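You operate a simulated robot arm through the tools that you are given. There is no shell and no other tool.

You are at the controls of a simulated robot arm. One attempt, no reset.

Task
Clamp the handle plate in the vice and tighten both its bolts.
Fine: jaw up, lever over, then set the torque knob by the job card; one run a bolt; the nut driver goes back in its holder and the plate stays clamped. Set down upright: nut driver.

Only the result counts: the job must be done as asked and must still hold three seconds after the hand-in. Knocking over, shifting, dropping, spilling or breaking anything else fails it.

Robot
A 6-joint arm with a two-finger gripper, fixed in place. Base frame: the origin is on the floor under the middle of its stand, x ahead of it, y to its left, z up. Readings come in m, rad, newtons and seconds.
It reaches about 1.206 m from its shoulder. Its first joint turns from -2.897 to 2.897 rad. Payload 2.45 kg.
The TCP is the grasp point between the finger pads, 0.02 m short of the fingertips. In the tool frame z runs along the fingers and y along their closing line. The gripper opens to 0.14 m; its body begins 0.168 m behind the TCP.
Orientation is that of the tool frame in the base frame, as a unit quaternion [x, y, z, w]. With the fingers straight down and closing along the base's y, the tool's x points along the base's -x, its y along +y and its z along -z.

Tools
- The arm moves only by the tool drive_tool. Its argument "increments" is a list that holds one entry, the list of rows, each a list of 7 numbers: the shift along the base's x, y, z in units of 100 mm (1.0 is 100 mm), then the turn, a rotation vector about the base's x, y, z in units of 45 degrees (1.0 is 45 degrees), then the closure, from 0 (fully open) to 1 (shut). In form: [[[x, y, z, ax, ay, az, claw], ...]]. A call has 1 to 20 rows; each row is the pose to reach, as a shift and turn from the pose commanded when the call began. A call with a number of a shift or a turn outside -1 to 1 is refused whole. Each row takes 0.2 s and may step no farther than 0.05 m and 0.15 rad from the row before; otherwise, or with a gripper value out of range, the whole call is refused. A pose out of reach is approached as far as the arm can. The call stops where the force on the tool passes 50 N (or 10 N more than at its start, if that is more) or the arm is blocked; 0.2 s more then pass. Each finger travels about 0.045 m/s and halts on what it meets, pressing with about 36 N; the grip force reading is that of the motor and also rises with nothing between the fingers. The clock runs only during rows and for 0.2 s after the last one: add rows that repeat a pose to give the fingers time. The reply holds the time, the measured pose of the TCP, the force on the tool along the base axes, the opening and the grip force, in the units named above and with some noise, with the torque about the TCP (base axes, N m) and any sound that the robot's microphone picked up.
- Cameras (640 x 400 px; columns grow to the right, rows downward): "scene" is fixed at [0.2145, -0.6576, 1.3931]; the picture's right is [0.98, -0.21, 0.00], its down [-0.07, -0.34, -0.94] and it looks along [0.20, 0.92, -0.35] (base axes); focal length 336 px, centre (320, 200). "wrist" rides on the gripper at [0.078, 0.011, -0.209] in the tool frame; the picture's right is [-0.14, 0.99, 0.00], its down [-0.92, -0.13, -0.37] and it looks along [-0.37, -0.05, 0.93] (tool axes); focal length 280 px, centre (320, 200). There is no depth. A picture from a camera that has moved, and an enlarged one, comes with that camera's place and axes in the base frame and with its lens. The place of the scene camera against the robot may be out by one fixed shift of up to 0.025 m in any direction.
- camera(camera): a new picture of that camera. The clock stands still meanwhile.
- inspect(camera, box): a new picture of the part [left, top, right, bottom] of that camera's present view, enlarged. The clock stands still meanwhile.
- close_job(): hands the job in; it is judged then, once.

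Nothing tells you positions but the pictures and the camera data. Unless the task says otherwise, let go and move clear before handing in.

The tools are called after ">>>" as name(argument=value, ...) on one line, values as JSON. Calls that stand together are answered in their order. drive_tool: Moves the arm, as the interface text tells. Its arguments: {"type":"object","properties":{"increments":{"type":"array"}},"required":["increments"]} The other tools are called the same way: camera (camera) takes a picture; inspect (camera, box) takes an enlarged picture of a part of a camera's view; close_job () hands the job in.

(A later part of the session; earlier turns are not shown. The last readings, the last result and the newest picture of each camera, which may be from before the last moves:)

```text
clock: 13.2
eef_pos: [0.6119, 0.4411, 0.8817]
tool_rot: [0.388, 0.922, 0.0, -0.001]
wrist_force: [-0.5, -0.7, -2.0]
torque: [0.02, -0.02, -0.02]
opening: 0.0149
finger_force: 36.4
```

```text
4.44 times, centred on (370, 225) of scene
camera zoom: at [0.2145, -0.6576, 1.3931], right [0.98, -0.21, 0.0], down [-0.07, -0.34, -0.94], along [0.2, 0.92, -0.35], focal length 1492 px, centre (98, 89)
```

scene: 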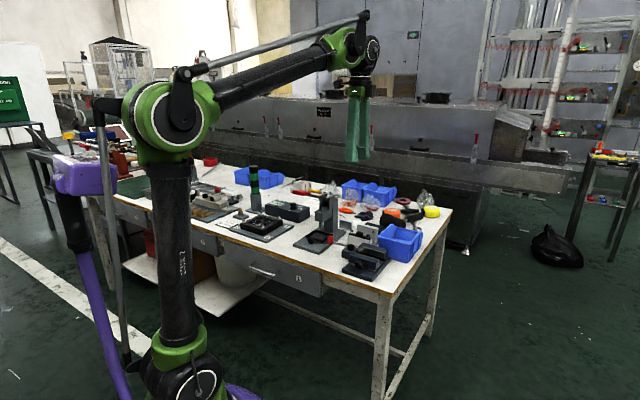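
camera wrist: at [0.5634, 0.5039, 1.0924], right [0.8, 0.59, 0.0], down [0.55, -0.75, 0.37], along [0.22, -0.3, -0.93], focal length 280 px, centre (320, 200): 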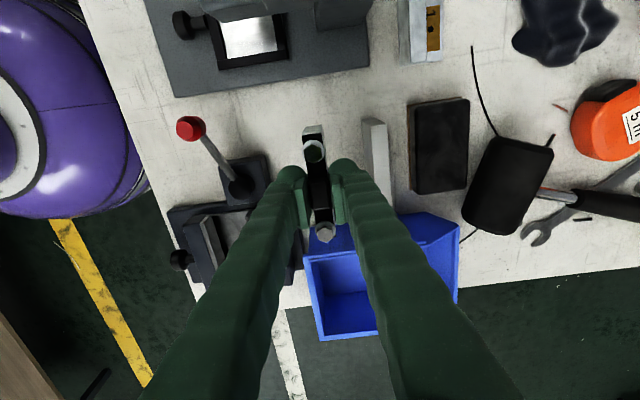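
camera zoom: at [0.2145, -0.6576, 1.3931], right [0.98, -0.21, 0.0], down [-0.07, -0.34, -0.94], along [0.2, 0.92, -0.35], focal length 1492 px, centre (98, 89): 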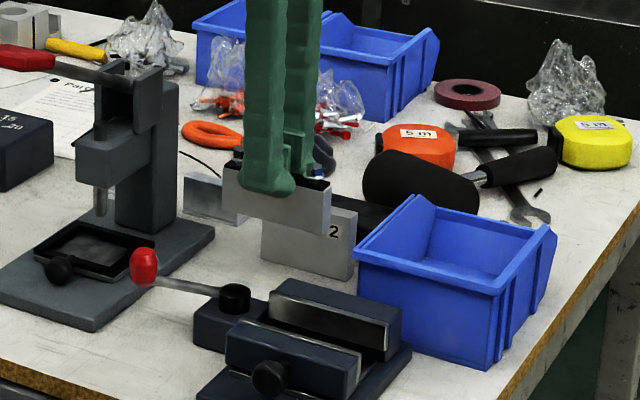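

The plate is lifted level. I'll raise it a little and carry it over the vice gap, aiming for TCP ≈ (0.603, 0.302).

>>> drive_tool(increments=[[[0, 0, 0.4, 0, 0, 0, 1.0], [-0.02, -0.3, 0.4, 0, 0, 0, 1.0], [-0.04, -0.6, 0.4, 0, 0, 0, 1.0], [-0.06, -0.9, 0.4, 0, 0, 0, 1.0], [-0.06, -0.9, 0.4, 0, 0, 0, 1.0]]])

>>> drive_tool(increments=[[[-0.01, -0.25, 0, 0, 0, 0, 1.0], [-0.025, -0.49, 0, 0, 0, 0, 1.0], [-0.025, -0.49, 0, 0, 0, 0, 1.0]]])

>>> camera(camera="wrist")

>>> inspect(camera="scene", box=[320, 180, 420, 290])

```text
clock: 14.4
eef_pos: [0.6062, 0.3495, 0.9208]
tool_rot: [0.387, 0.922, 0.0, 0.001]
wrist_force: [0.1, -0.3, -1.5]
torque: [0.01, -0.01, 0.0]
opening: 0.0147
finger_force: 35.9
```

```text
clock: 15.2
eef_pos: [0.6028, 0.3, 0.9228]
tool_rot: [0.389, 0.921, 0.0, 0.001]
wrist_force: [-0.4, 0.1, -1.3]
torque: [0.05, -0.02, 0.0]
opening: 0.0145
finger_force: 35.7
```

```text
taken
camera wrist: at [0.555, 0.3647, 1.132], right [0.8, 0.59, 0.0], down [0.55, -0.75, 0.37], along [0.22, -0.3, -0.93], focal length 280 px, centre (320, 200)
```

wrist: 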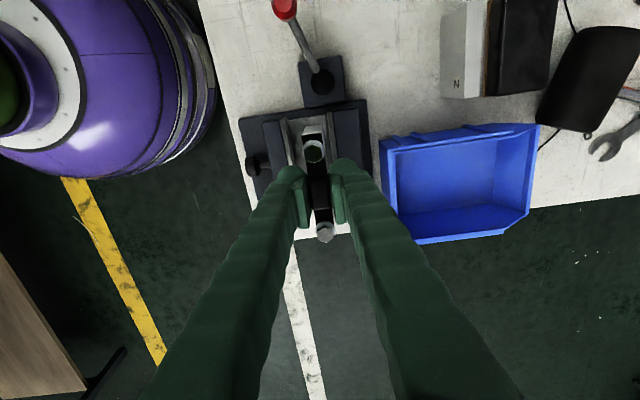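

```text
3.64 times, centred on (370, 235) of scene
camera zoom: at [0.2145, -0.6576, 1.3931], right [0.98, -0.21, 0.0], down [-0.07, -0.34, -0.94], along [0.2, 0.92, -0.35], focal length 1221 px, centre (138, 73)
```

zoom: 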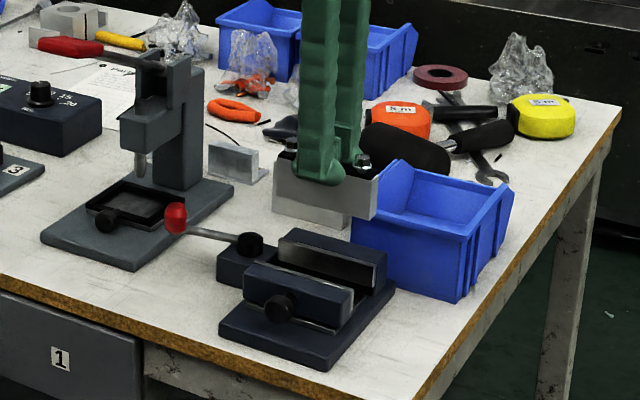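

>>> inspect(camera="wrist", box=[230, 80, 390, 250])

```text
2.35 times, centred on (310, 165) of wrist
camera zoom: at [0.555, 0.3647, 1.132], right [0.8, 0.59, 0.0], down [0.55, -0.75, 0.37], along [0.22, -0.3, -0.93], focal length 660 px, centre (344, 282)
```

zoom: 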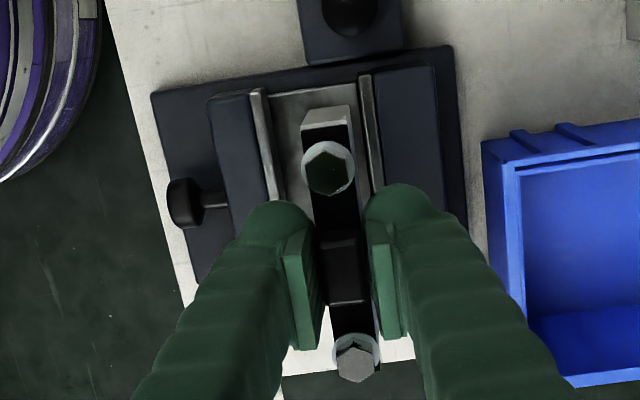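

The plate is aligned, with about 7 mm clearance to the fixed jaw and 24 mm to the movable jaw. I'll lower it slowly and watch the force.

>>> drive_tool(increments=[[[0, 0, -0.3, 0, 0, 0, 1.0], [0, 0, -0.5, 0, 0, 0, 1.0], [0, 0, -0.6, 0, 0, 0, 1.0], [0, 0, -0.6, 0, 0, 0, 1.0]]])

>>> inspect(camera="wrist", box=[230, 80, 390, 250])

>>> inspect(camera="scene", box=[330, 210, 400, 280])

```text
clock: 16.2
eef_pos: [0.6035, 0.3018, 0.8619]
tool_rot: [0.388, 0.921, 0.0, 0.0]
wrist_force: [0.3, -0.1, -2.3]
torque: [0.01, -0.01, 0.0]
opening: 0.0147
finger_force: 36.4
```

```text
2.35 times, centred on (310, 165) of wrist
camera zoom: at [0.5555, 0.3653, 1.072], right [0.8, 0.59, 0.0], down [0.55, -0.75, 0.37], along [0.22, -0.3, -0.93], focal length 660 px, centre (344, 282)
```

zoom: 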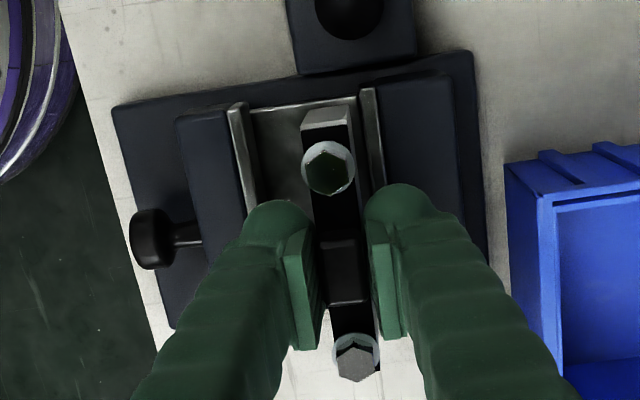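

```text
5.71 times, centred on (365, 245) of scene
camera zoom: at [0.2145, -0.6576, 1.3931], right [0.98, -0.21, 0.0], down [-0.07, -0.34, -0.94], along [0.2, 0.92, -0.35], focal length 1918 px, centre (63, -57)
```

zoom: 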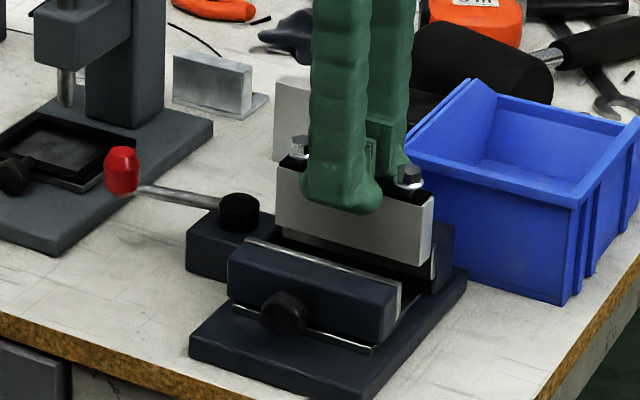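

>>> drive_tool(increments=[[[0, 0, -0.06, 0, 0, 0, 1.0], [0, 0, -0.12, 0, 0, 0, 1.0], [0, 0, -0.12, 0, 0, 0, 1.0]]])

>>> drive_tool(increments=[[[0, 0, -0.02, 0, 0, 0, 1.0], [0, 0, -0.04, 0, 0, 0, 1.0], [0, 0, -0.04, 0, 0, 0, 1.0]]])

>>> inspect(camera="scene", box=[330, 210, 400, 280])

```text
clock: 17.0
eef_pos: [0.6037, 0.3033, 0.8498]
tool_rot: [0.388, 0.921, 0.0, 0.0]
wrist_force: [-0.8, 0.7, -2.9]
torque: [0.02, -0.02, 0.01]
opening: 0.0149
finger_force: 36.1
```

```text
clock: 17.8
eef_pos: [0.603, 0.3017, 0.8459]
tool_rot: [0.389, 0.921, 0.0, 0.0]
wrist_force: [0.2, 0.5, -2.5]
torque: [-0.04, 0.01, 0.01]
opening: 0.0146
finger_force: 35.9
```

```text
5.71 times, centred on (365, 245) of scene
camera zoom: at [0.2145, -0.6576, 1.3931], right [0.98, -0.21, 0.0], down [-0.07, -0.34, -0.94], along [0.2, 0.92, -0.35], focal length 1918 px, centre (63, -57)
```

zoom: 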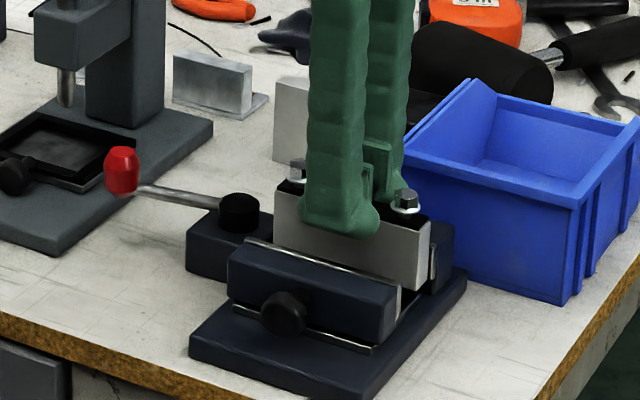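

>>> drive_tool(increments=[[[0, 0, -0.02, 0, 0, 0, 1.0], [0, 0, -0.04, 0, 0, 0, 1.0], [0, 0, -0.04, 0, 0, 0, 1.0]]])

>>> drive_tool(increments=[[[0, 0, -0.02, 0, 0, 0, 1.0], [0, 0, -0.03, 0, 0, 0, 1.0], [0, 0, -0.03, 0, 0, 0, 1.0]]])

>>> inspect(camera="scene", box=[330, 210, 400, 280])

```text
clock: 18.6
eef_pos: [0.6026, 0.3022, 0.8425]
tool_rot: [0.389, 0.921, 0.0, 0.001]
wrist_force: [0.9, 0.1, -3.1]
torque: [0.02, 0.03, 0.0]
opening: 0.0149
finger_force: 35.8
```

```text
clock: 19.4
eef_pos: [0.603, 0.3006, 0.838]
tool_rot: [0.389, 0.921, 0.0, 0.0]
wrist_force: [-0.5, 0.1, -1.7]
torque: [0.01, -0.04, -0.02]
opening: 0.0147
finger_force: 36.0
```

```text
5.71 times, centred on (365, 245) of scene
camera zoom: at [0.2145, -0.6576, 1.3931], right [0.98, -0.21, 0.0], down [-0.07, -0.34, -0.94], along [0.2, 0.92, -0.35], focal length 1918 px, centre (63, -57)
```

zoom: 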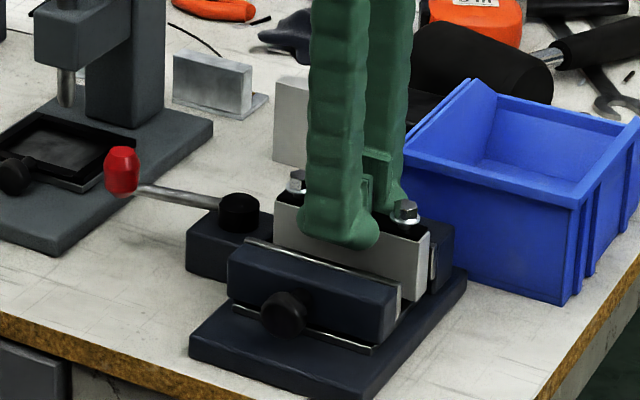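

>>> drive_tool(increments=[[[0, 0, -0.02, 0, 0, 0, 1.0], [0, 0, -0.03, 0, 0, 0, 1.0], [0, 0, -0.03, 0, 0, 0, 1.0]]])

>>> drive_tool(increments=[[[0, 0, -0.02, 0, 0, 0, 1.0], [0, 0, -0.03, 0, 0, 0, 1.0], [0, 0, -0.03, 0, 0, 0, 1.0]]])

>>> inspect(camera="scene", box=[345, 225, 395, 265])

>>> inspect(camera="wrist", box=[230, 80, 390, 250])

```text
clock: 20.2
eef_pos: [0.603, 0.3029, 0.8361]
tool_rot: [0.388, 0.922, 0.0, 0.0]
wrist_force: [-0.2, 0.3, -2.4]
torque: [0.0, -0.01, 0.02]
opening: 0.0148
finger_force: 36.0
```

```text
clock: 21.0
eef_pos: [0.6035, 0.3022, 0.8326]
tool_rot: [0.388, 0.922, 0.001, 0.0]
wrist_force: [4.4, 2.3, 24.6]
torque: [0.06, 0.02, 0.01]
opening: 0.0149
finger_force: 36.1
```

```text
10.00 times, centred on (370, 245) of scene
camera zoom: at [0.2145, -0.6576, 1.3931], right [0.98, -0.21, 0.0], down [-0.07, -0.34, -0.94], along [0.2, 0.92, -0.35], focal length 3357 px, centre (-180, -250)
```

zoom: 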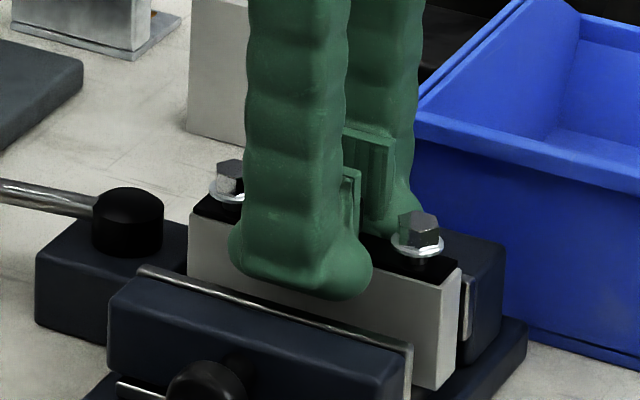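

```text
2.35 times, centred on (310, 165) of wrist
camera zoom: at [0.5546, 0.3655, 1.044], right [0.8, 0.59, 0.0], down [0.55, -0.75, 0.37], along [0.22, -0.3, -0.93], focal length 660 px, centre (344, 282)
```

zoom: 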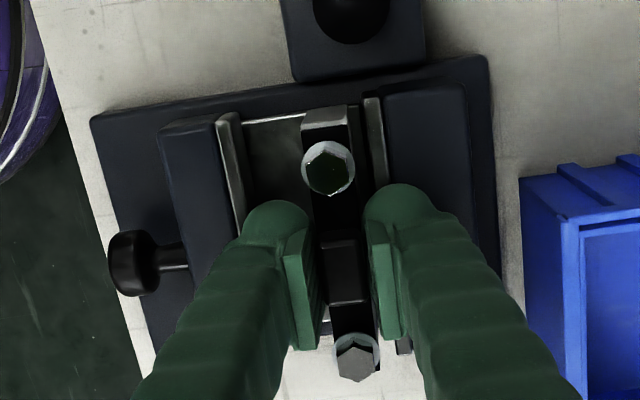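

Contact was felt at TCP z≈0.833 with no torque, so the plate is resting on the vice floor. I'll relieve the downward push, open slightly and lift away.

>>> drive_tool(increments=[[[0, 0, 0.01, 0, 0, 0, 1.0], [0, 0, 0.01, 0, 0, 0, 0.9], [0, 0, 0.01, 0, 0, 0, 0.85], [0, 0, 0.01, 0, 0, 0, 0.83], [0, 0, 0.01, 0, 0, 0, 0.83], [0, 0, 0.01, 0, 0, 0, 0.83]]])

>>> inspect(camera="wrist", box=[230, 80, 390, 250])

```text
clock: 22.4
eef_pos: [0.6023, 0.3023, 0.8336]
tool_rot: [0.388, 0.922, -0.001, 0.001]
wrist_force: [0.3, 0.1, 0.3]
torque: [-0.01, -0.02, 0.02]
opening: 0.0236
finger_force: 0.1
```

```text
2.35 times, centred on (310, 165) of wrist
camera zoom: at [0.5546, 0.3658, 1.044], right [0.8, 0.59, 0.0], down [0.55, -0.75, 0.37], along [0.22, -0.3, -0.93], focal length 660 px, centre (344, 282)
```

zoom: 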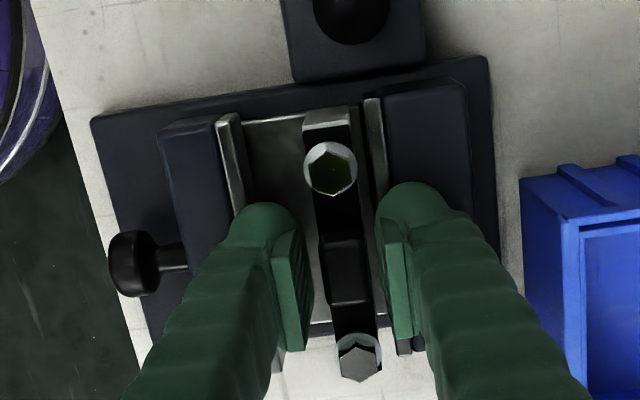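

The plate stands freely between the jaws. I'll lift away and look at the vice knob.

>>> drive_tool(increments=[[[0, 0, 0.1, 0, 0, 0, 0.83], [0, 0, 0.3, 0, 0, 0, 0.83], [0, 0, 0.6, 0, 0, 0, 0.83], [0, 0, 1.0, 0, 0, 0, 0.83], [0, 0, 1.0, 0, 0, 0, 0.83]]])

>>> camera(camera="wrist")

>>> inspect(camera="wrist", box=[230, 60, 390, 220])

>>> inspect(camera="scene", box=[325, 215, 405, 285])

```text
clock: 23.6
eef_pos: [0.6024, 0.3019, 0.9338]
tool_rot: [0.389, 0.921, 0.0, 0.0]
wrist_force: [0.3, 0.6, -0.3]
torque: [-0.03, -0.02, -0.01]
opening: 0.0238
finger_force: 0.0
```

```text
taken
camera wrist: at [0.5545, 0.3656, 1.144], right [0.8, 0.59, 0.0], down [0.55, -0.75, 0.37], along [0.22, -0.3, -0.93], focal length 280 px, centre (320, 200)
```

wrist: 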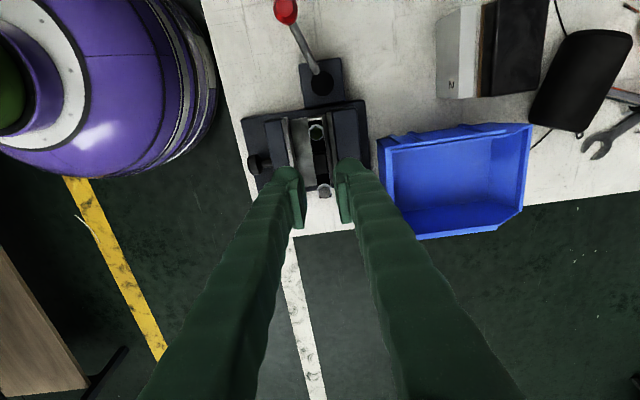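

```text
2.50 times, centred on (310, 140) of wrist
camera zoom: at [0.5545, 0.3656, 1.144], right [0.8, 0.59, 0.0], down [0.55, -0.75, 0.37], along [0.22, -0.3, -0.93], focal length 701 px, centre (345, 350)
```

zoom: 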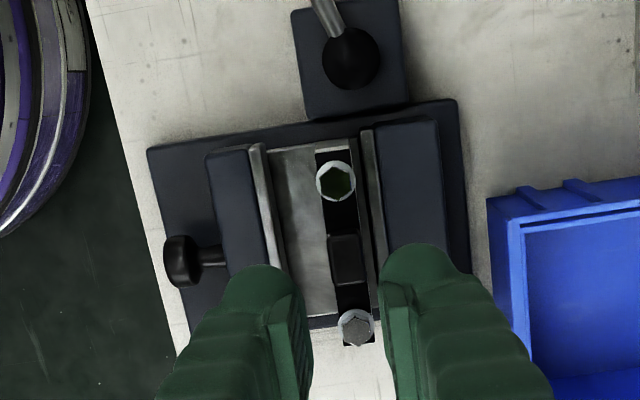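

```text
5.71 times, centred on (365, 250) of scene
camera zoom: at [0.2145, -0.6576, 1.3931], right [0.98, -0.21, 0.0], down [-0.07, -0.34, -0.94], along [0.2, 0.92, -0.35], focal length 1918 px, centre (63, -86)
```

zoom: 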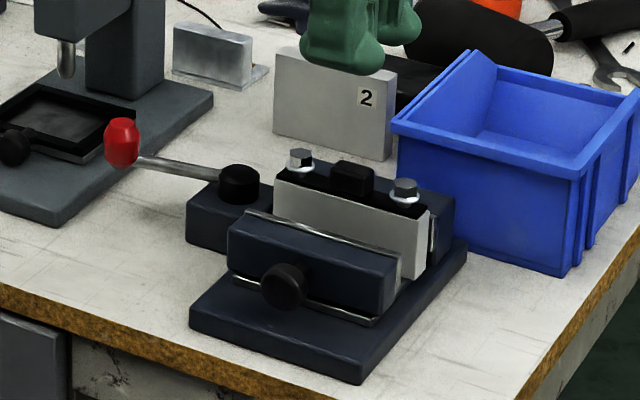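

>>> inspect(camera="scene", box=[350, 240, 390, 280])

>>> inspect(camera="wrist", box=[240, 90, 300, 190])

```text
10.00 times, centred on (370, 260) of scene
camera zoom: at [0.2145, -0.6576, 1.3931], right [0.98, -0.21, 0.0], down [-0.07, -0.34, -0.94], along [0.2, 0.92, -0.35], focal length 3357 px, centre (-180, -400)
```

zoom: 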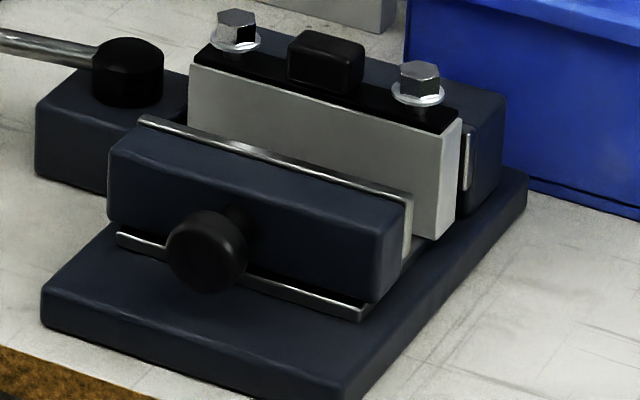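

```text
4.00 times, centred on (270, 140) of wrist
camera zoom: at [0.5545, 0.3656, 1.144], right [0.8, 0.59, 0.0], down [0.55, -0.75, 0.37], along [0.22, -0.3, -0.93], focal length 1122 px, centre (520, 440)
```

zoom: 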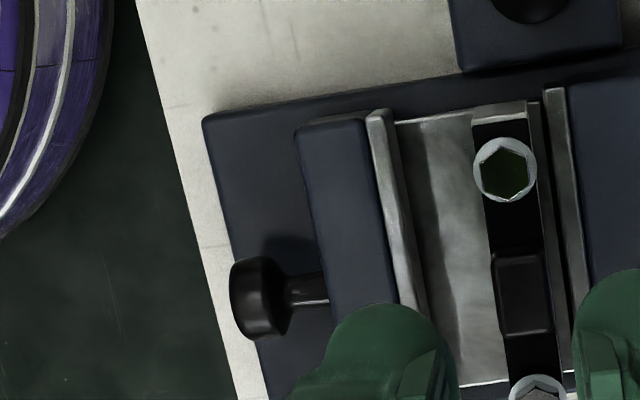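

The knob's outer face is about 89 mm in front of the plate, at z≈0.80. I'll close the gripper, go round to the front of the bench and push the knob along the jaw axis.

>>> drive_tool(increments=[[[-0.35, -0.34, 0, 0, 0, 0, 0.9], [-0.7, -0.68, 0, 0, 0, 0, 1.0], [-1.0, -0.98, 0, 0, 0, 0, 1.0], [-1.0, -0.98, 0, 0, 0, 0, 1.0], [-1.0, -0.98, 0, 0, 0, 0, 1.0]]])

>>> camera(camera="wrist")

>>> camera(camera="scene")

```text
clock: 24.8
eef_pos: [0.504, 0.2038, 0.9336]
tool_rot: [0.389, 0.921, 0.0, 0.0]
wrist_force: [0.3, -0.1, 0.8]
torque: [-0.03, -0.02, 0.0]
opening: 0.0001
finger_force: 29.8
```

```text
taken
camera wrist: at [0.455, 0.2684, 1.1438], right [0.8, 0.59, 0.0], down [0.55, -0.75, 0.37], along [0.22, -0.3, -0.93], focal length 280 px, centre (320, 200)
```

wrist: 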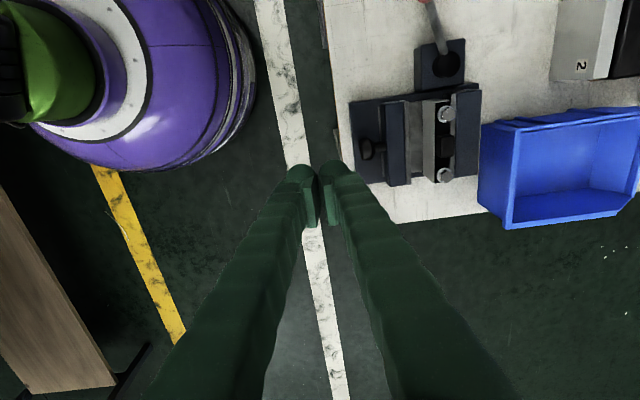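

```text
taken
```

scene: 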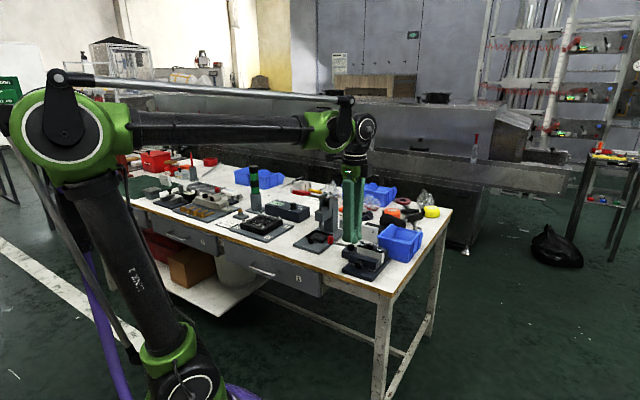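

>>> inspect(camera="wrist", box=[300, 80, 500, 230])

```text
2.67 times, centred on (400, 155) of wrist
camera zoom: at [0.455, 0.2684, 1.1438], right [0.8, 0.59, 0.0], down [0.55, -0.75, 0.37], along [0.22, -0.3, -0.93], focal length 748 px, centre (107, 320)
```

zoom: 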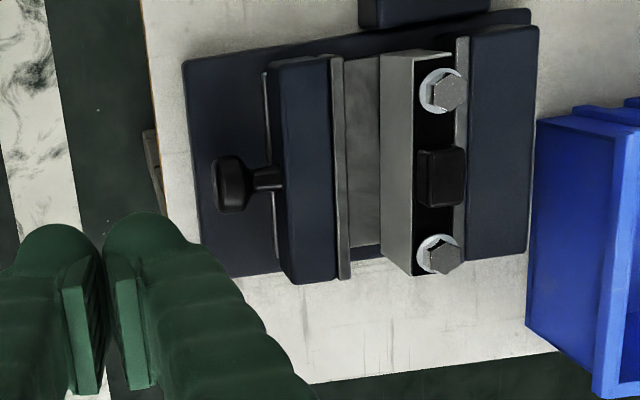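

The knob is straight ahead, about 20 mm from the finger's outer face. I'll lower to knob height and then push.

>>> drive_tool(increments=[[[0, 0, -0.4, 0, 0, 0, 1.0], [0, 0, -0.8, 0, 0, 0, 1.0], [0, 0, -1.0, 0, 0, 0, 1.0], [0, 0, -1.0, 0, 0, 0, 1.0]]])

>>> drive_tool(increments=[[[0, 0, -0.15, 0, 0, 0, 1.0], [0, 0, -0.25, 0, 0, 0, 1.0], [0, 0, -0.25, 0, 0, 0, 1.0]]])

>>> inspect(camera="wrist", box=[300, 80, 500, 230])

>>> inspect(camera="scene", box=[320, 210, 400, 290])

```text
clock: 25.8
eef_pos: [0.5031, 0.205, 0.8343]
tool_rot: [0.388, 0.922, 0.0, 0.0]
wrist_force: [0.7, 0.1, 0.3]
torque: [-0.01, 0.01, -0.02]
opening: 0.0002
finger_force: 29.4
```

```text
clock: 26.6
eef_pos: [0.5031, 0.2054, 0.8095]
tool_rot: [0.389, 0.921, 0.0, 0.0]
wrist_force: [-0.7, -0.5, 0.5]
torque: [-0.01, 0.01, -0.02]
opening: 0.0001
finger_force: 29.2
```

```text
2.67 times, centred on (400, 155) of wrist
camera zoom: at [0.4548, 0.2685, 1.0192], right [0.8, 0.59, 0.0], down [0.55, -0.75, 0.37], along [0.22, -0.3, -0.93], focal length 748 px, centre (107, 320)
```

zoom: 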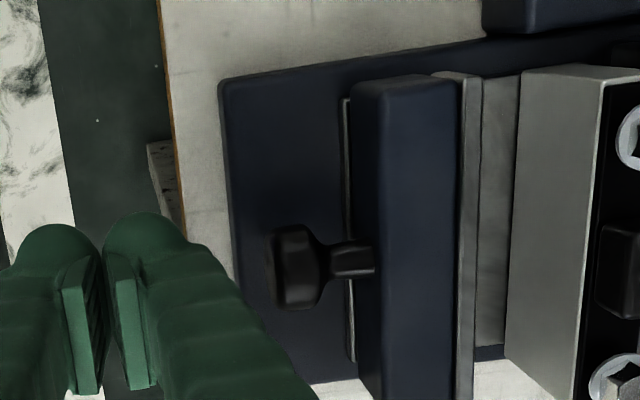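

```text
5.00 times, centred on (360, 250) of scene
camera zoom: at [0.2145, -0.6576, 1.3931], right [0.98, -0.21, 0.0], down [-0.07, -0.34, -0.94], along [0.2, 0.92, -0.35], focal length 1679 px, centre (120, -50)
```

zoom: 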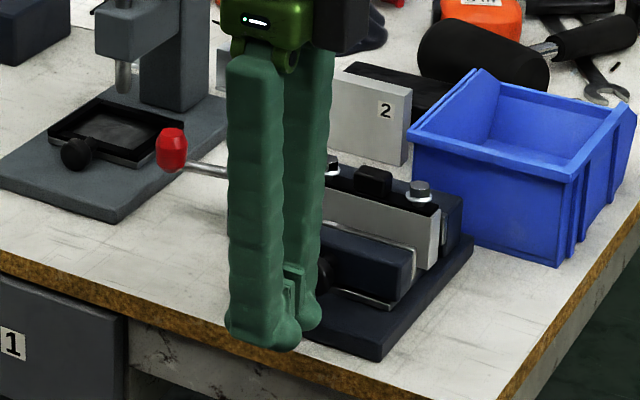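

>>> drive_tool(increments=[[[0.0716, 0.0698, 0, 0, 0, 0, 1.0], [0.143, 0.14, 0, 0, 0, 0, 1.0], [0.179, 0.1745, 0, 0, 0, 0, 1.0], [0.215, 0.209, 0, 0, 0, 0, 1.0], [0.25, 0.244, 0, 0, 0, 0, 1.0], [0.286, 0.279, 0, 0, 0, 0, 1.0]]])

>>> inspect(camera="wrist", box=[300, 80, 500, 230])

```text
clock: 28.0
eef_pos: [0.5308, 0.231, 0.8092]
tool_rot: [0.387, 0.922, 0.001, 0.0]
wrist_force: [-0.2, -1.2, 0.6]
torque: [0.04, -0.02, 0.0]
opening: 0.0004
finger_force: 29.3
```

```text
2.67 times, centred on (400, 155) of wrist
camera zoom: at [0.4833, 0.2955, 1.0191], right [0.8, 0.59, 0.0], down [0.55, -0.75, 0.37], along [0.22, -0.3, -0.93], focal length 748 px, centre (107, 320)
```

zoom: 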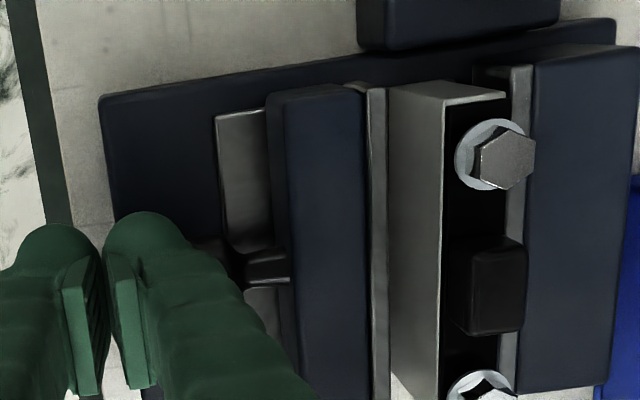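

The jaw slides freely and is now near the plate. I'll keep going in small steps until the force rises.

>>> drive_tool(increments=[[[0.021, 0.021, 0, 0, 0, 0, 1.0], [0.043, 0.042, 0, 0, 0, 0, 1.0], [0.057, 0.056, 0, 0, 0, 0, 1.0], [0.057, 0.056, 0, 0, 0, 0, 1.0]]])

>>> inspect(camera="wrist", box=[300, 80, 500, 230])

```text
clock: 29.0
eef_pos: [0.5363, 0.2383, 0.8084]
tool_rot: [0.388, 0.922, -0.001, 0.0]
wrist_force: [0.0, -0.3, -0.7]
torque: [0.01, 0.01, 0.01]
opening: 0.0001
finger_force: 29.5
```

```text
2.67 times, centred on (400, 155) of wrist
camera zoom: at [0.4891, 0.3016, 1.019], right [0.8, 0.59, 0.0], down [0.55, -0.75, 0.37], along [0.22, -0.3, -0.93], focal length 748 px, centre (107, 320)
```

zoom: 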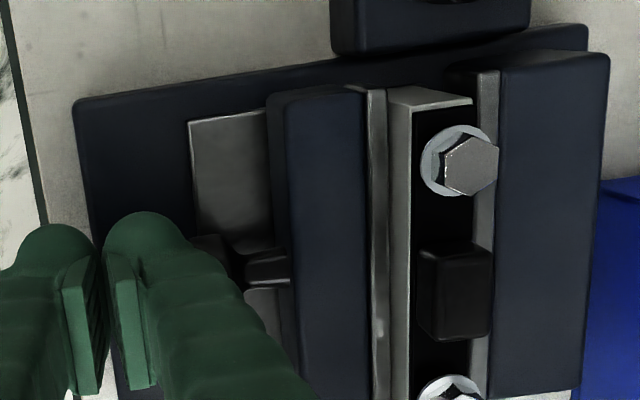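

>>> drive_tool(increments=[[[0.021, 0.021, 0, 0, 0, 0, 1.0], [0.036, 0.035, 0, 0, 0, 0, 1.0], [0.036, 0.035, 0, 0, 0, 0, 1.0]]])

>>> inspect(camera="wrist", box=[300, 80, 500, 230])

>>> inspect(camera="scene", box=[345, 215, 405, 275])

```text
clock: 29.8
eef_pos: [0.5405, 0.2424, 0.809]
tool_rot: [0.388, 0.922, 0.0, 0.001]
wrist_force: [-0.9, -0.8, 0.1]
torque: [0.03, 0.0, -0.01]
opening: 0.0
finger_force: 29.3
```

```text
2.67 times, centred on (400, 155) of wrist
camera zoom: at [0.4926, 0.3049, 1.019], right [0.8, 0.59, 0.0], down [0.55, -0.75, 0.37], along [0.22, -0.3, -0.93], focal length 748 px, centre (107, 320)
```

zoom: 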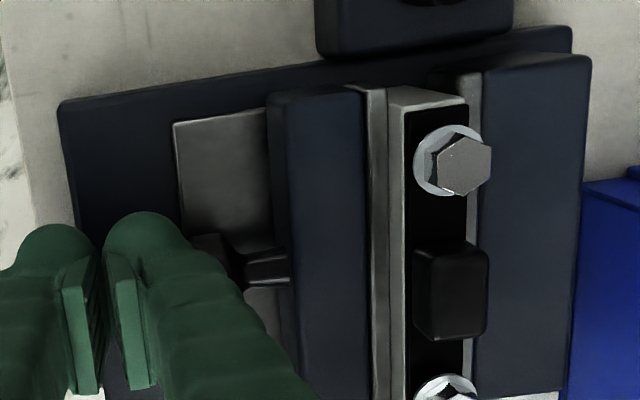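

```text
6.67 times, centred on (375, 245) of scene
camera zoom: at [0.2145, -0.6576, 1.3931], right [0.98, -0.21, 0.0], down [-0.07, -0.34, -0.94], along [0.2, 0.92, -0.35], focal length 2238 px, centre (-47, -100)
```

zoom: 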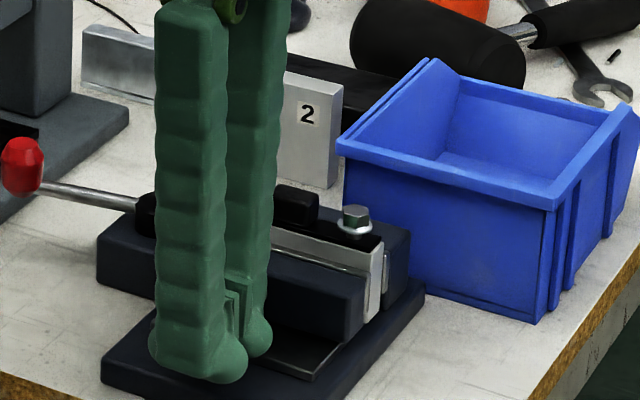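

>>> drive_tool(increments=[[[0.0143, 0.014, 0, 0, 0, 0, 1.0], [0.0215, 0.021, 0, 0, 0, 0, 1.0], [0.0215, 0.021, 0, 0, 0, 0, 1.0]]])

>>> drive_tool(increments=[[[0.0143, 0.014, 0, 0, 0, 0, 1.0], [0.0215, 0.021, 0, 0, 0, 0, 1.0], [0.0215, 0.021, 0, 0, 0, 0, 1.0]]])

>>> inspect(camera="wrist", box=[300, 80, 500, 230])

```text
clock: 30.6
eef_pos: [0.543, 0.2434, 0.809]
tool_rot: [0.388, 0.922, 0.0, 0.0]
wrist_force: [-8.9, -6.4, -2.7]
torque: [-0.11, 0.06, 0.08]
opening: 0.0
finger_force: 29.7
```

```text
clock: 31.5
eef_pos: [0.5421, 0.2436, 0.8082]
tool_rot: [0.389, 0.921, -0.001, -0.001]
wrist_force: [-15.6, -17.5, 9.8]
torque: [0.17, -0.14, 0.06]
opening: 0.0
finger_force: 29.3
stopped in row 3: the force on the tool passed its limit at 53 N (the readings are from after the stop); the commanded pose is now the measured one
```

```text
2.67 times, centred on (400, 155) of wrist
camera zoom: at [0.4951, 0.3073, 1.0189], right [0.8, 0.59, 0.0], down [0.55, -0.75, 0.37], along [0.22, -0.3, -0.93], focal length 748 px, centre (107, 320)
```

zoom: 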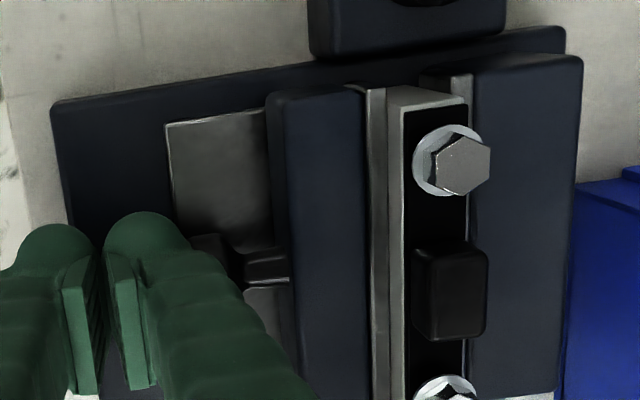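

The force rose to 53 N, so the plate is seated against both jaws. I'll back off and look.

>>> drive_tool(increments=[[[-0.143, -0.14, 0, 0, 0, 0, 1.0], [-0.286, -0.279, 0, 0, 0, 0, 1.0], [-0.429, -0.419, 0.1, 0, 0, 0, 1.0], [-0.429, -0.419, 0.5, 0, 0, 0, 1.0], [-0.429, -0.419, 1.0, 0, 0, 0, 1.0], [-0.429, -0.419, 1.0, 0, 0, 0, 1.0]]])

>>> camera(camera="wrist")

>>> inspect(camera="wrist", box=[300, 0, 500, 200])

>>> inspect(camera="scene", box=[325, 215, 405, 285])

```text
clock: 32.9
eef_pos: [0.5014, 0.202, 0.9077]
tool_rot: [0.388, 0.922, -0.001, -0.001]
wrist_force: [-0.5, -0.1, 0.3]
torque: [-0.03, 0.03, 0.0]
opening: 0.0002
finger_force: 29.4
```

```text
taken
camera wrist: at [0.4536, 0.2669, 1.1187], right [0.8, 0.59, 0.0], down [0.55, -0.75, 0.37], along [0.22, -0.3, -0.93], focal length 280 px, centre (320, 200)
```

wrist: 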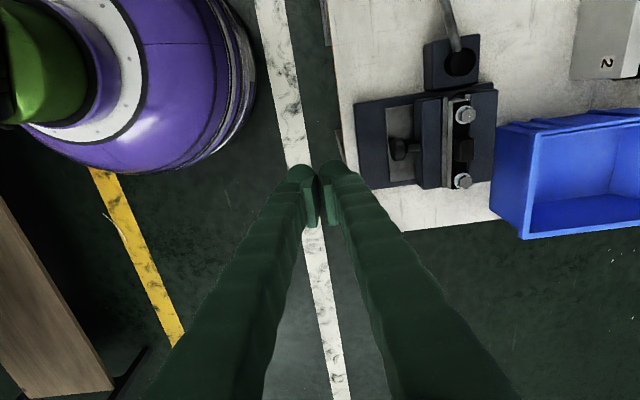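

```text
2.00 times, centred on (400, 100) of wrist
camera zoom: at [0.4536, 0.2669, 1.1187], right [0.8, 0.59, 0.0], down [0.55, -0.75, 0.37], along [0.22, -0.3, -0.93], focal length 561 px, centre (160, 400)
```

zoom: 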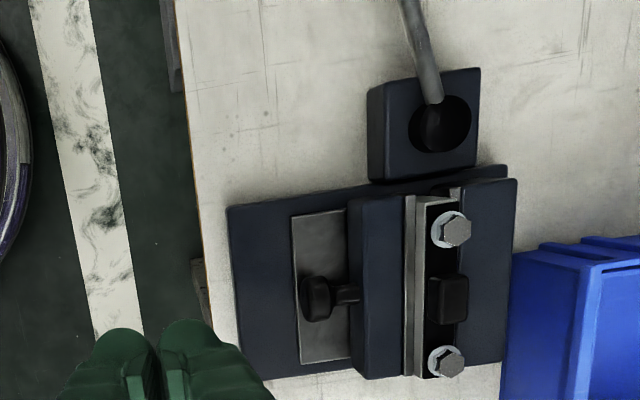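

```text
5.71 times, centred on (365, 250) of scene
camera zoom: at [0.2145, -0.6576, 1.3931], right [0.98, -0.21, 0.0], down [-0.07, -0.34, -0.94], along [0.2, 0.92, -0.35], focal length 1918 px, centre (63, -86)
```

zoom: 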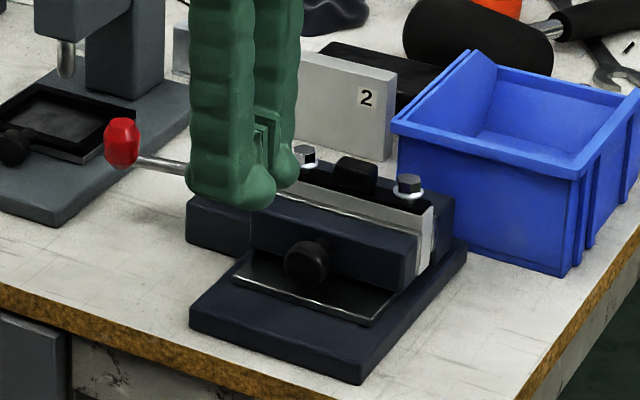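

The jaw is up against the plate. Next is the lever, so I'll move to where I can see it well, keeping clear of the press handle.

>>> drive_tool(increments=[[[-0.1, 0.2, 0.3, 0, 0, 0, 1.0], [-0.2, 0.45, 0.3, 0, 0, 0, 1.0], [-0.35, 0.7, 0.3, 0, 0, 0, 1.0], [-0.35, 0.7, 0.3, 0, 0, 0, 1.0]]])

>>> camera(camera="wrist")

>>> inspect(camera="wrist", box=[340, 0, 500, 160])

```text
clock: 33.9
eef_pos: [0.4655, 0.2731, 0.9384]
tool_rot: [0.388, 0.922, -0.002, 0.0]
wrist_force: [-0.6, 0.3, -1.0]
torque: [-0.02, -0.01, 0.0]
opening: 0.0
finger_force: 29.4
```

```text
taken
camera wrist: at [0.4182, 0.3365, 1.149], right [0.81, 0.59, 0.0], down [0.55, -0.75, 0.37], along [0.22, -0.3, -0.93], focal length 280 px, centre (320, 200)
```

wrist: 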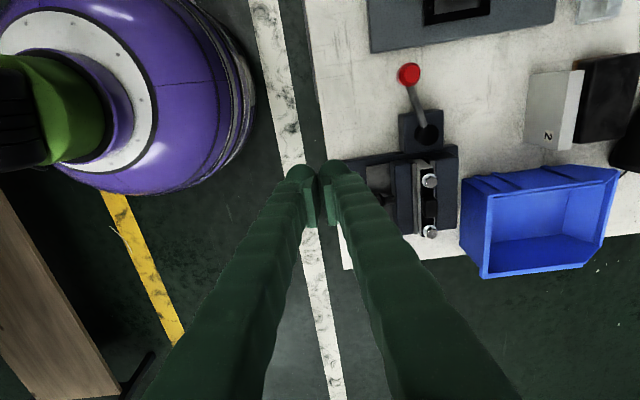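

```text
2.50 times, centred on (420, 80) of wrist
camera zoom: at [0.4182, 0.3365, 1.149], right [0.81, 0.59, 0.0], down [0.55, -0.75, 0.37], along [0.22, -0.3, -0.93], focal length 701 px, centre (70, 500)
```

zoom: 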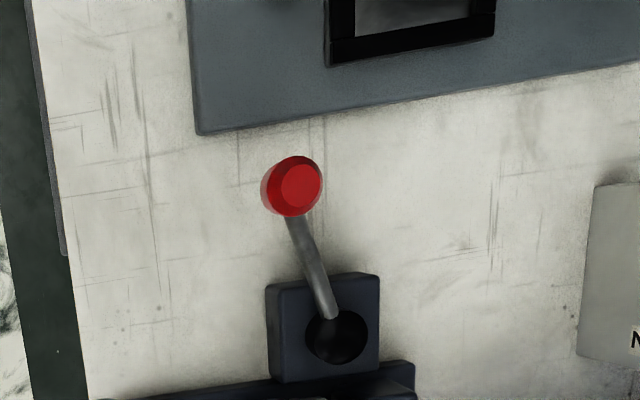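

>>> drive_tool(increments=[[[-0.14, 0.36, 0.0, 0, 0, 0, 1.0], [-0.28, 0.7, 0.0, 0, 0, 0, 1.0], [-0.28, 0.7, 0.0, 0, 0, 0, 1.0]]])

>>> camera(camera="wrist")

>>> inspect(camera="wrist", box=[340, 60, 500, 220])

```text
clock: 34.7
eef_pos: [0.437, 0.3434, 0.9386]
tool_rot: [0.388, 0.922, -0.001, -0.001]
wrist_force: [0.1, 0.6, 1.1]
torque: [0.01, 0.02, -0.01]
opening: 0.0001
finger_force: 29.5
```

```text
taken
camera wrist: at [0.3898, 0.4073, 1.1486], right [0.8, 0.59, 0.0], down [0.55, -0.75, 0.37], along [0.22, -0.3, -0.93], focal length 280 px, centre (320, 200)
```

wrist: 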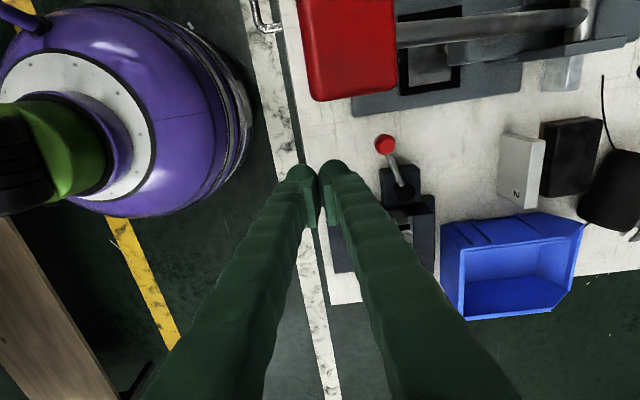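

```text
2.50 times, centred on (420, 140) of wrist
camera zoom: at [0.3898, 0.4073, 1.1486], right [0.8, 0.59, 0.0], down [0.55, -0.75, 0.37], along [0.22, -0.3, -0.93], focal length 701 px, centre (70, 350)
```

zoom: 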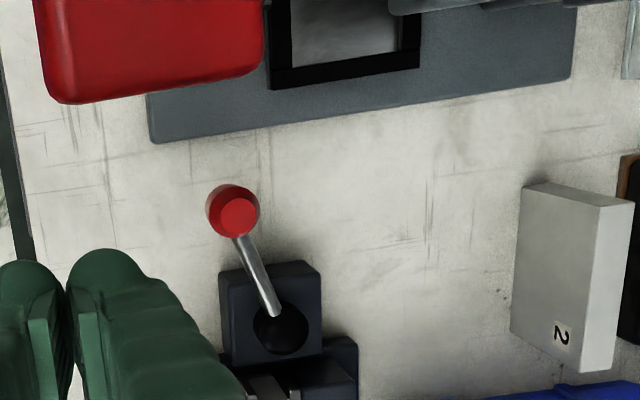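

The lever knob is at about z 0.83 with its top clear, and the pivot is 77 mm away. The press handle is close to where my wrist camera would be, so I'll turn the tool +90° to put the camera toward the bench front before going down.

>>> drive_tool(increments=[[[0, 0, 0, 0, 0, 0.167, 1.0], [0, 0, 0, 0, 0, 0.333, 1.0], [0, 0, 0, 0, 0, 0.5, 1.0], [0, 0, 0, 0, 0, 0.667, 1.0], [0, 0, 0, 0, 0, 0.833, 1.0], [0, 0, 0, 0, 0, 1.0, 1.0]]])

>>> drive_tool(increments=[[[0, 0, 0, 0, 0, 0.167, 1.0], [0, 0, 0, 0, 0, 0.333, 1.0], [0, 0, 0, 0, 0, 0.5, 1.0], [0, 0, 0, 0, 0, 0.667, 1.0], [0, 0, 0, 0, 0, 0.833, 1.0], [0, 0, 0, 0, 0, 1.0, 1.0], [0, 0, 0, 0, 0, 1.0, 1.0]]])

>>> camera(camera="wrist")

>>> camera(camera="scene")

```text
clock: 36.1
eef_pos: [0.4378, 0.3421, 0.9392]
tool_rot: [0.006, 1.0, -0.001, 0.0]
wrist_force: [0.3, -0.3, -0.6]
torque: [-0.02, -0.02, 0.03]
opening: 0.0
finger_force: 29.5
```

```text
clock: 37.7
eef_pos: [0.4385, 0.3426, 0.9382]
tool_rot: [-0.378, 0.926, -0.002, 0.0]
wrist_force: [-0.4, -0.2, 0.3]
torque: [-0.02, 0.02, -0.01]
opening: 0.0
finger_force: 29.9
```

```text
taken
camera wrist: at [0.3729, 0.2963, 1.1487], right [-0.59, 0.8, 0.0], down [0.75, 0.55, 0.37], along [0.3, 0.22, -0.93], focal length 280 px, centre (320, 200)
```

wrist: 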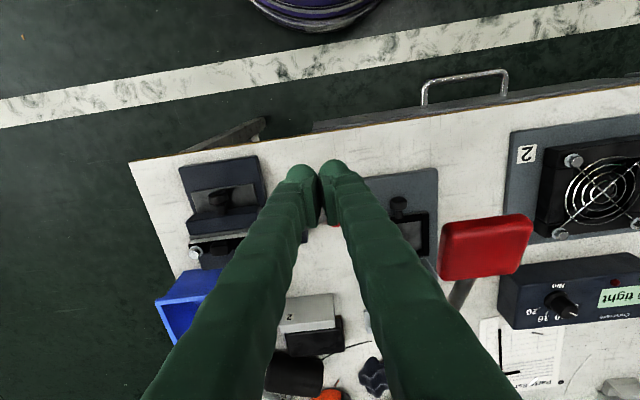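

```text
taken
```

scene: 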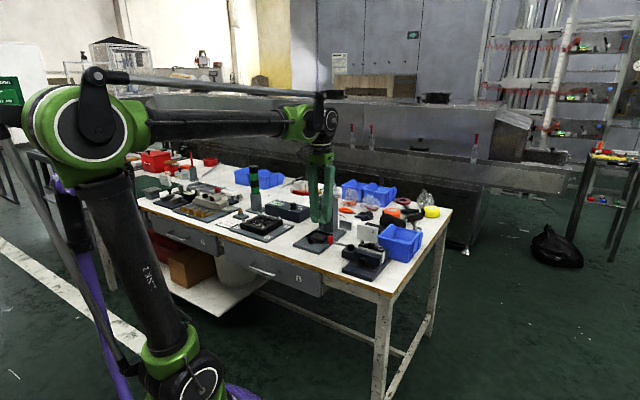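

>>> drive_tool(increments=[[[0, 0, -0.4, 0, 0, 0, 1.0], [0, 0, -0.8, 0, 0, 0, 1.0], [0, 0, -1.0, 0, 0, 0, 1.0], [0, 0, -1.0, 0, 0, 0, 1.0]]])

>>> inspect(camera="scene", box=[290, 190, 400, 280])

>>> camera(camera="wrist")

```text
clock: 38.7
eef_pos: [0.4385, 0.343, 0.8383]
tool_rot: [-0.378, 0.926, -0.001, -0.001]
wrist_force: [-0.4, 0.1, -0.1]
torque: [0.03, -0.03, -0.04]
opening: 0.0
finger_force: 29.2
```

```text
4.44 times, centred on (345, 235) of scene
camera zoom: at [0.2145, -0.6576, 1.3931], right [0.98, -0.21, 0.0], down [-0.07, -0.34, -0.94], along [0.2, 0.92, -0.35], focal length 1492 px, centre (209, 44)
```

zoom: 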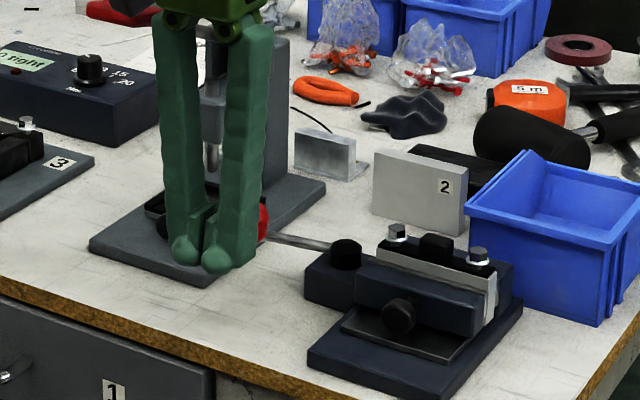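

```text
taken
camera wrist: at [0.3729, 0.296, 1.0489], right [-0.59, 0.8, 0.0], down [0.75, 0.55, 0.37], along [0.3, 0.22, -0.93], focal length 280 px, centre (320, 200)
```

wrist: 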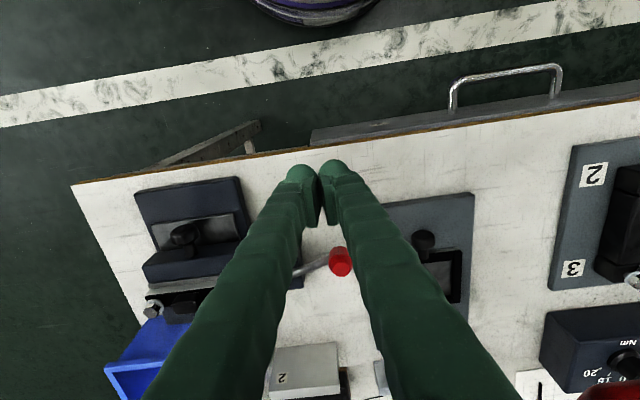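

>>> drive_tool(increments=[[[0, 0, -0.18, 0, 0, 0, 1.0], [0.143, 0.14, -0.18, 0, 0, 0, 1.0], [0.25, 0.244, -0.18, 0, 0, 0, 1.0], [0.286, 0.279, -0.18, 0, 0, 0, 1.0], [0.286, 0.279, -0.18, 0, 0, 0, 1.0]]])

>>> inspect(camera="wrist", box=[240, 120, 440, 320])

```text
clock: 39.9
eef_pos: [0.4662, 0.3703, 0.8201]
tool_rot: [-0.377, 0.926, 0.0, 0.0]
wrist_force: [-0.1, -0.5, 1.1]
torque: [-0.01, 0.0, 0.04]
opening: 0.0
finger_force: 29.3
```

```text
2.00 times, centred on (340, 220) of wrist
camera zoom: at [0.4016, 0.324, 1.0303], right [-0.59, 0.8, 0.0], down [0.75, 0.55, 0.37], along [0.3, 0.22, -0.93], focal length 561 px, centre (280, 160)
```

zoom: 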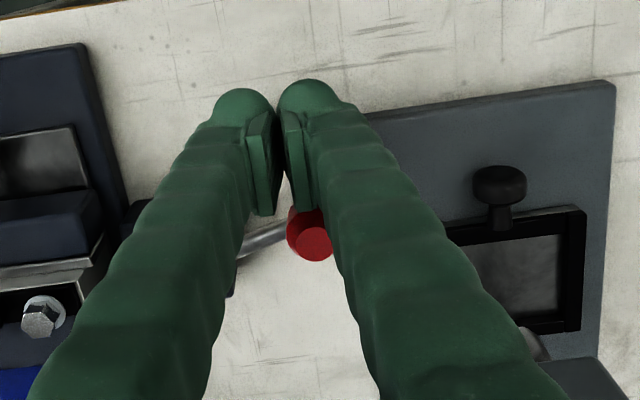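

>>> drive_tool(increments=[[[0.0215, 0.021, 0, 0, 0, 0, 1.0], [0.043, 0.042, 0, 0, 0, 0, 1.0], [0.0644, 0.063, 0, 0, 0, 0, 1.0], [0.086, 0.084, 0, 0, 0, 0, 1.0]]])

>>> inspect(camera="wrist", box=[240, 120, 440, 320])

```text
clock: 40.9
eef_pos: [0.4711, 0.375, 0.8193]
tool_rot: [-0.378, 0.926, -0.002, -0.004]
wrist_force: [-19.6, -19.5, 3.6]
torque: [-0.11, 0.18, 0.26]
opening: 0.0
finger_force: 29.5
stopped in row 4: the force on the tool passed its limit at 54 N (the readings are from after the stop); the commanded pose is now the measured one
```

```text
2.00 times, centred on (340, 220) of wrist
camera zoom: at [0.4074, 0.3302, 1.0307], right [-0.59, 0.8, 0.0], down [0.75, 0.55, 0.36], along [0.29, 0.21, -0.93], focal length 561 px, centre (280, 160)
```

zoom: 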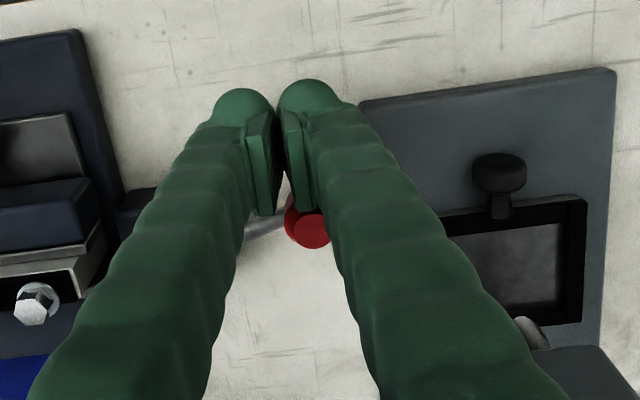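

The lever is solid in that direction, so it must swing the other way, toward the bench front. I'll back off, rise, cross over and push from the far side.

>>> drive_tool(increments=[[[-0.107, -0.105, 0, 0, 0, 0, 1.0], [-0.215, -0.21, 0, 0, 0, 0, 1.0], [-0.215, -0.21, 0.4, 0, 0, 0, 1.0], [-0.215, -0.21, 0.8, 0, 0, 0, 1.0], [-0.215, -0.21, 1.0, 0, 0, 0, 1.0], [-0.215, -0.21, 1.0, 0, 0, 0, 1.0]]])

>>> drive_tool(increments=[[[0.15, 0.15, 0.2, 0, 0, 0, 1.0], [0.45, 0.44, 0.2, 0, 0, 0, 1.0], [0.733, 0.752, 0.2, 0, 0, 0, 1.0], [0.733, 0.752, 0.2, 0, 0, 0, 1.0]]])

>>> camera(camera="wrist")

>>> inspect(camera="scene", box=[290, 170, 400, 280])

```text
clock: 42.3
eef_pos: [0.4519, 0.3561, 0.9205]
tool_rot: [-0.378, 0.926, -0.001, -0.002]
wrist_force: [0.0, -0.6, 0.5]
torque: [-0.01, 0.01, 0.0]
opening: 0.0
finger_force: 29.0
```

```text
clock: 43.3
eef_pos: [0.5238, 0.4316, 0.9399]
tool_rot: [-0.377, 0.926, -0.002, -0.002]
wrist_force: [0.1, -0.7, 0.1]
torque: [0.0, 0.0, -0.01]
opening: 0.0002
finger_force: 29.6
```

```text
taken
camera wrist: at [0.4603, 0.3855, 1.1503], right [-0.59, 0.8, 0.0], down [0.75, 0.55, 0.36], along [0.29, 0.21, -0.93], focal length 280 px, centre (320, 200)
```

wrist: 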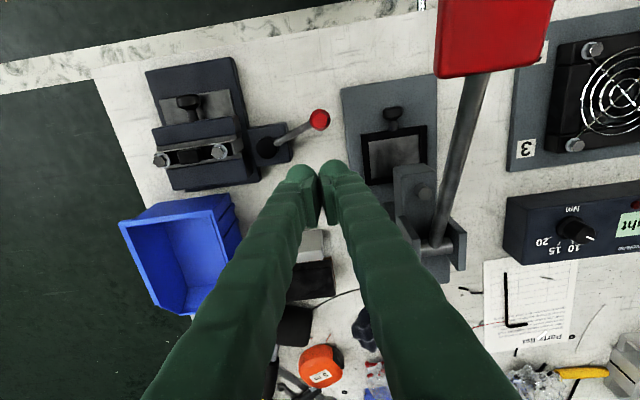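

```text
3.64 times, centred on (345, 225) of scene
camera zoom: at [0.2145, -0.6576, 1.3931], right [0.98, -0.21, 0.0], down [-0.07, -0.34, -0.94], along [0.2, 0.92, -0.35], focal length 1221 px, centre (229, 109)
```

zoom: 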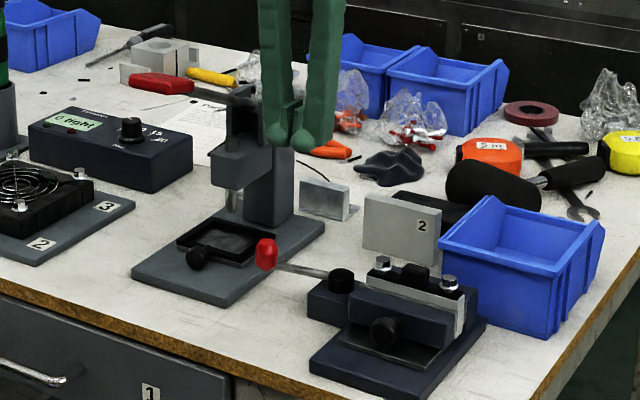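

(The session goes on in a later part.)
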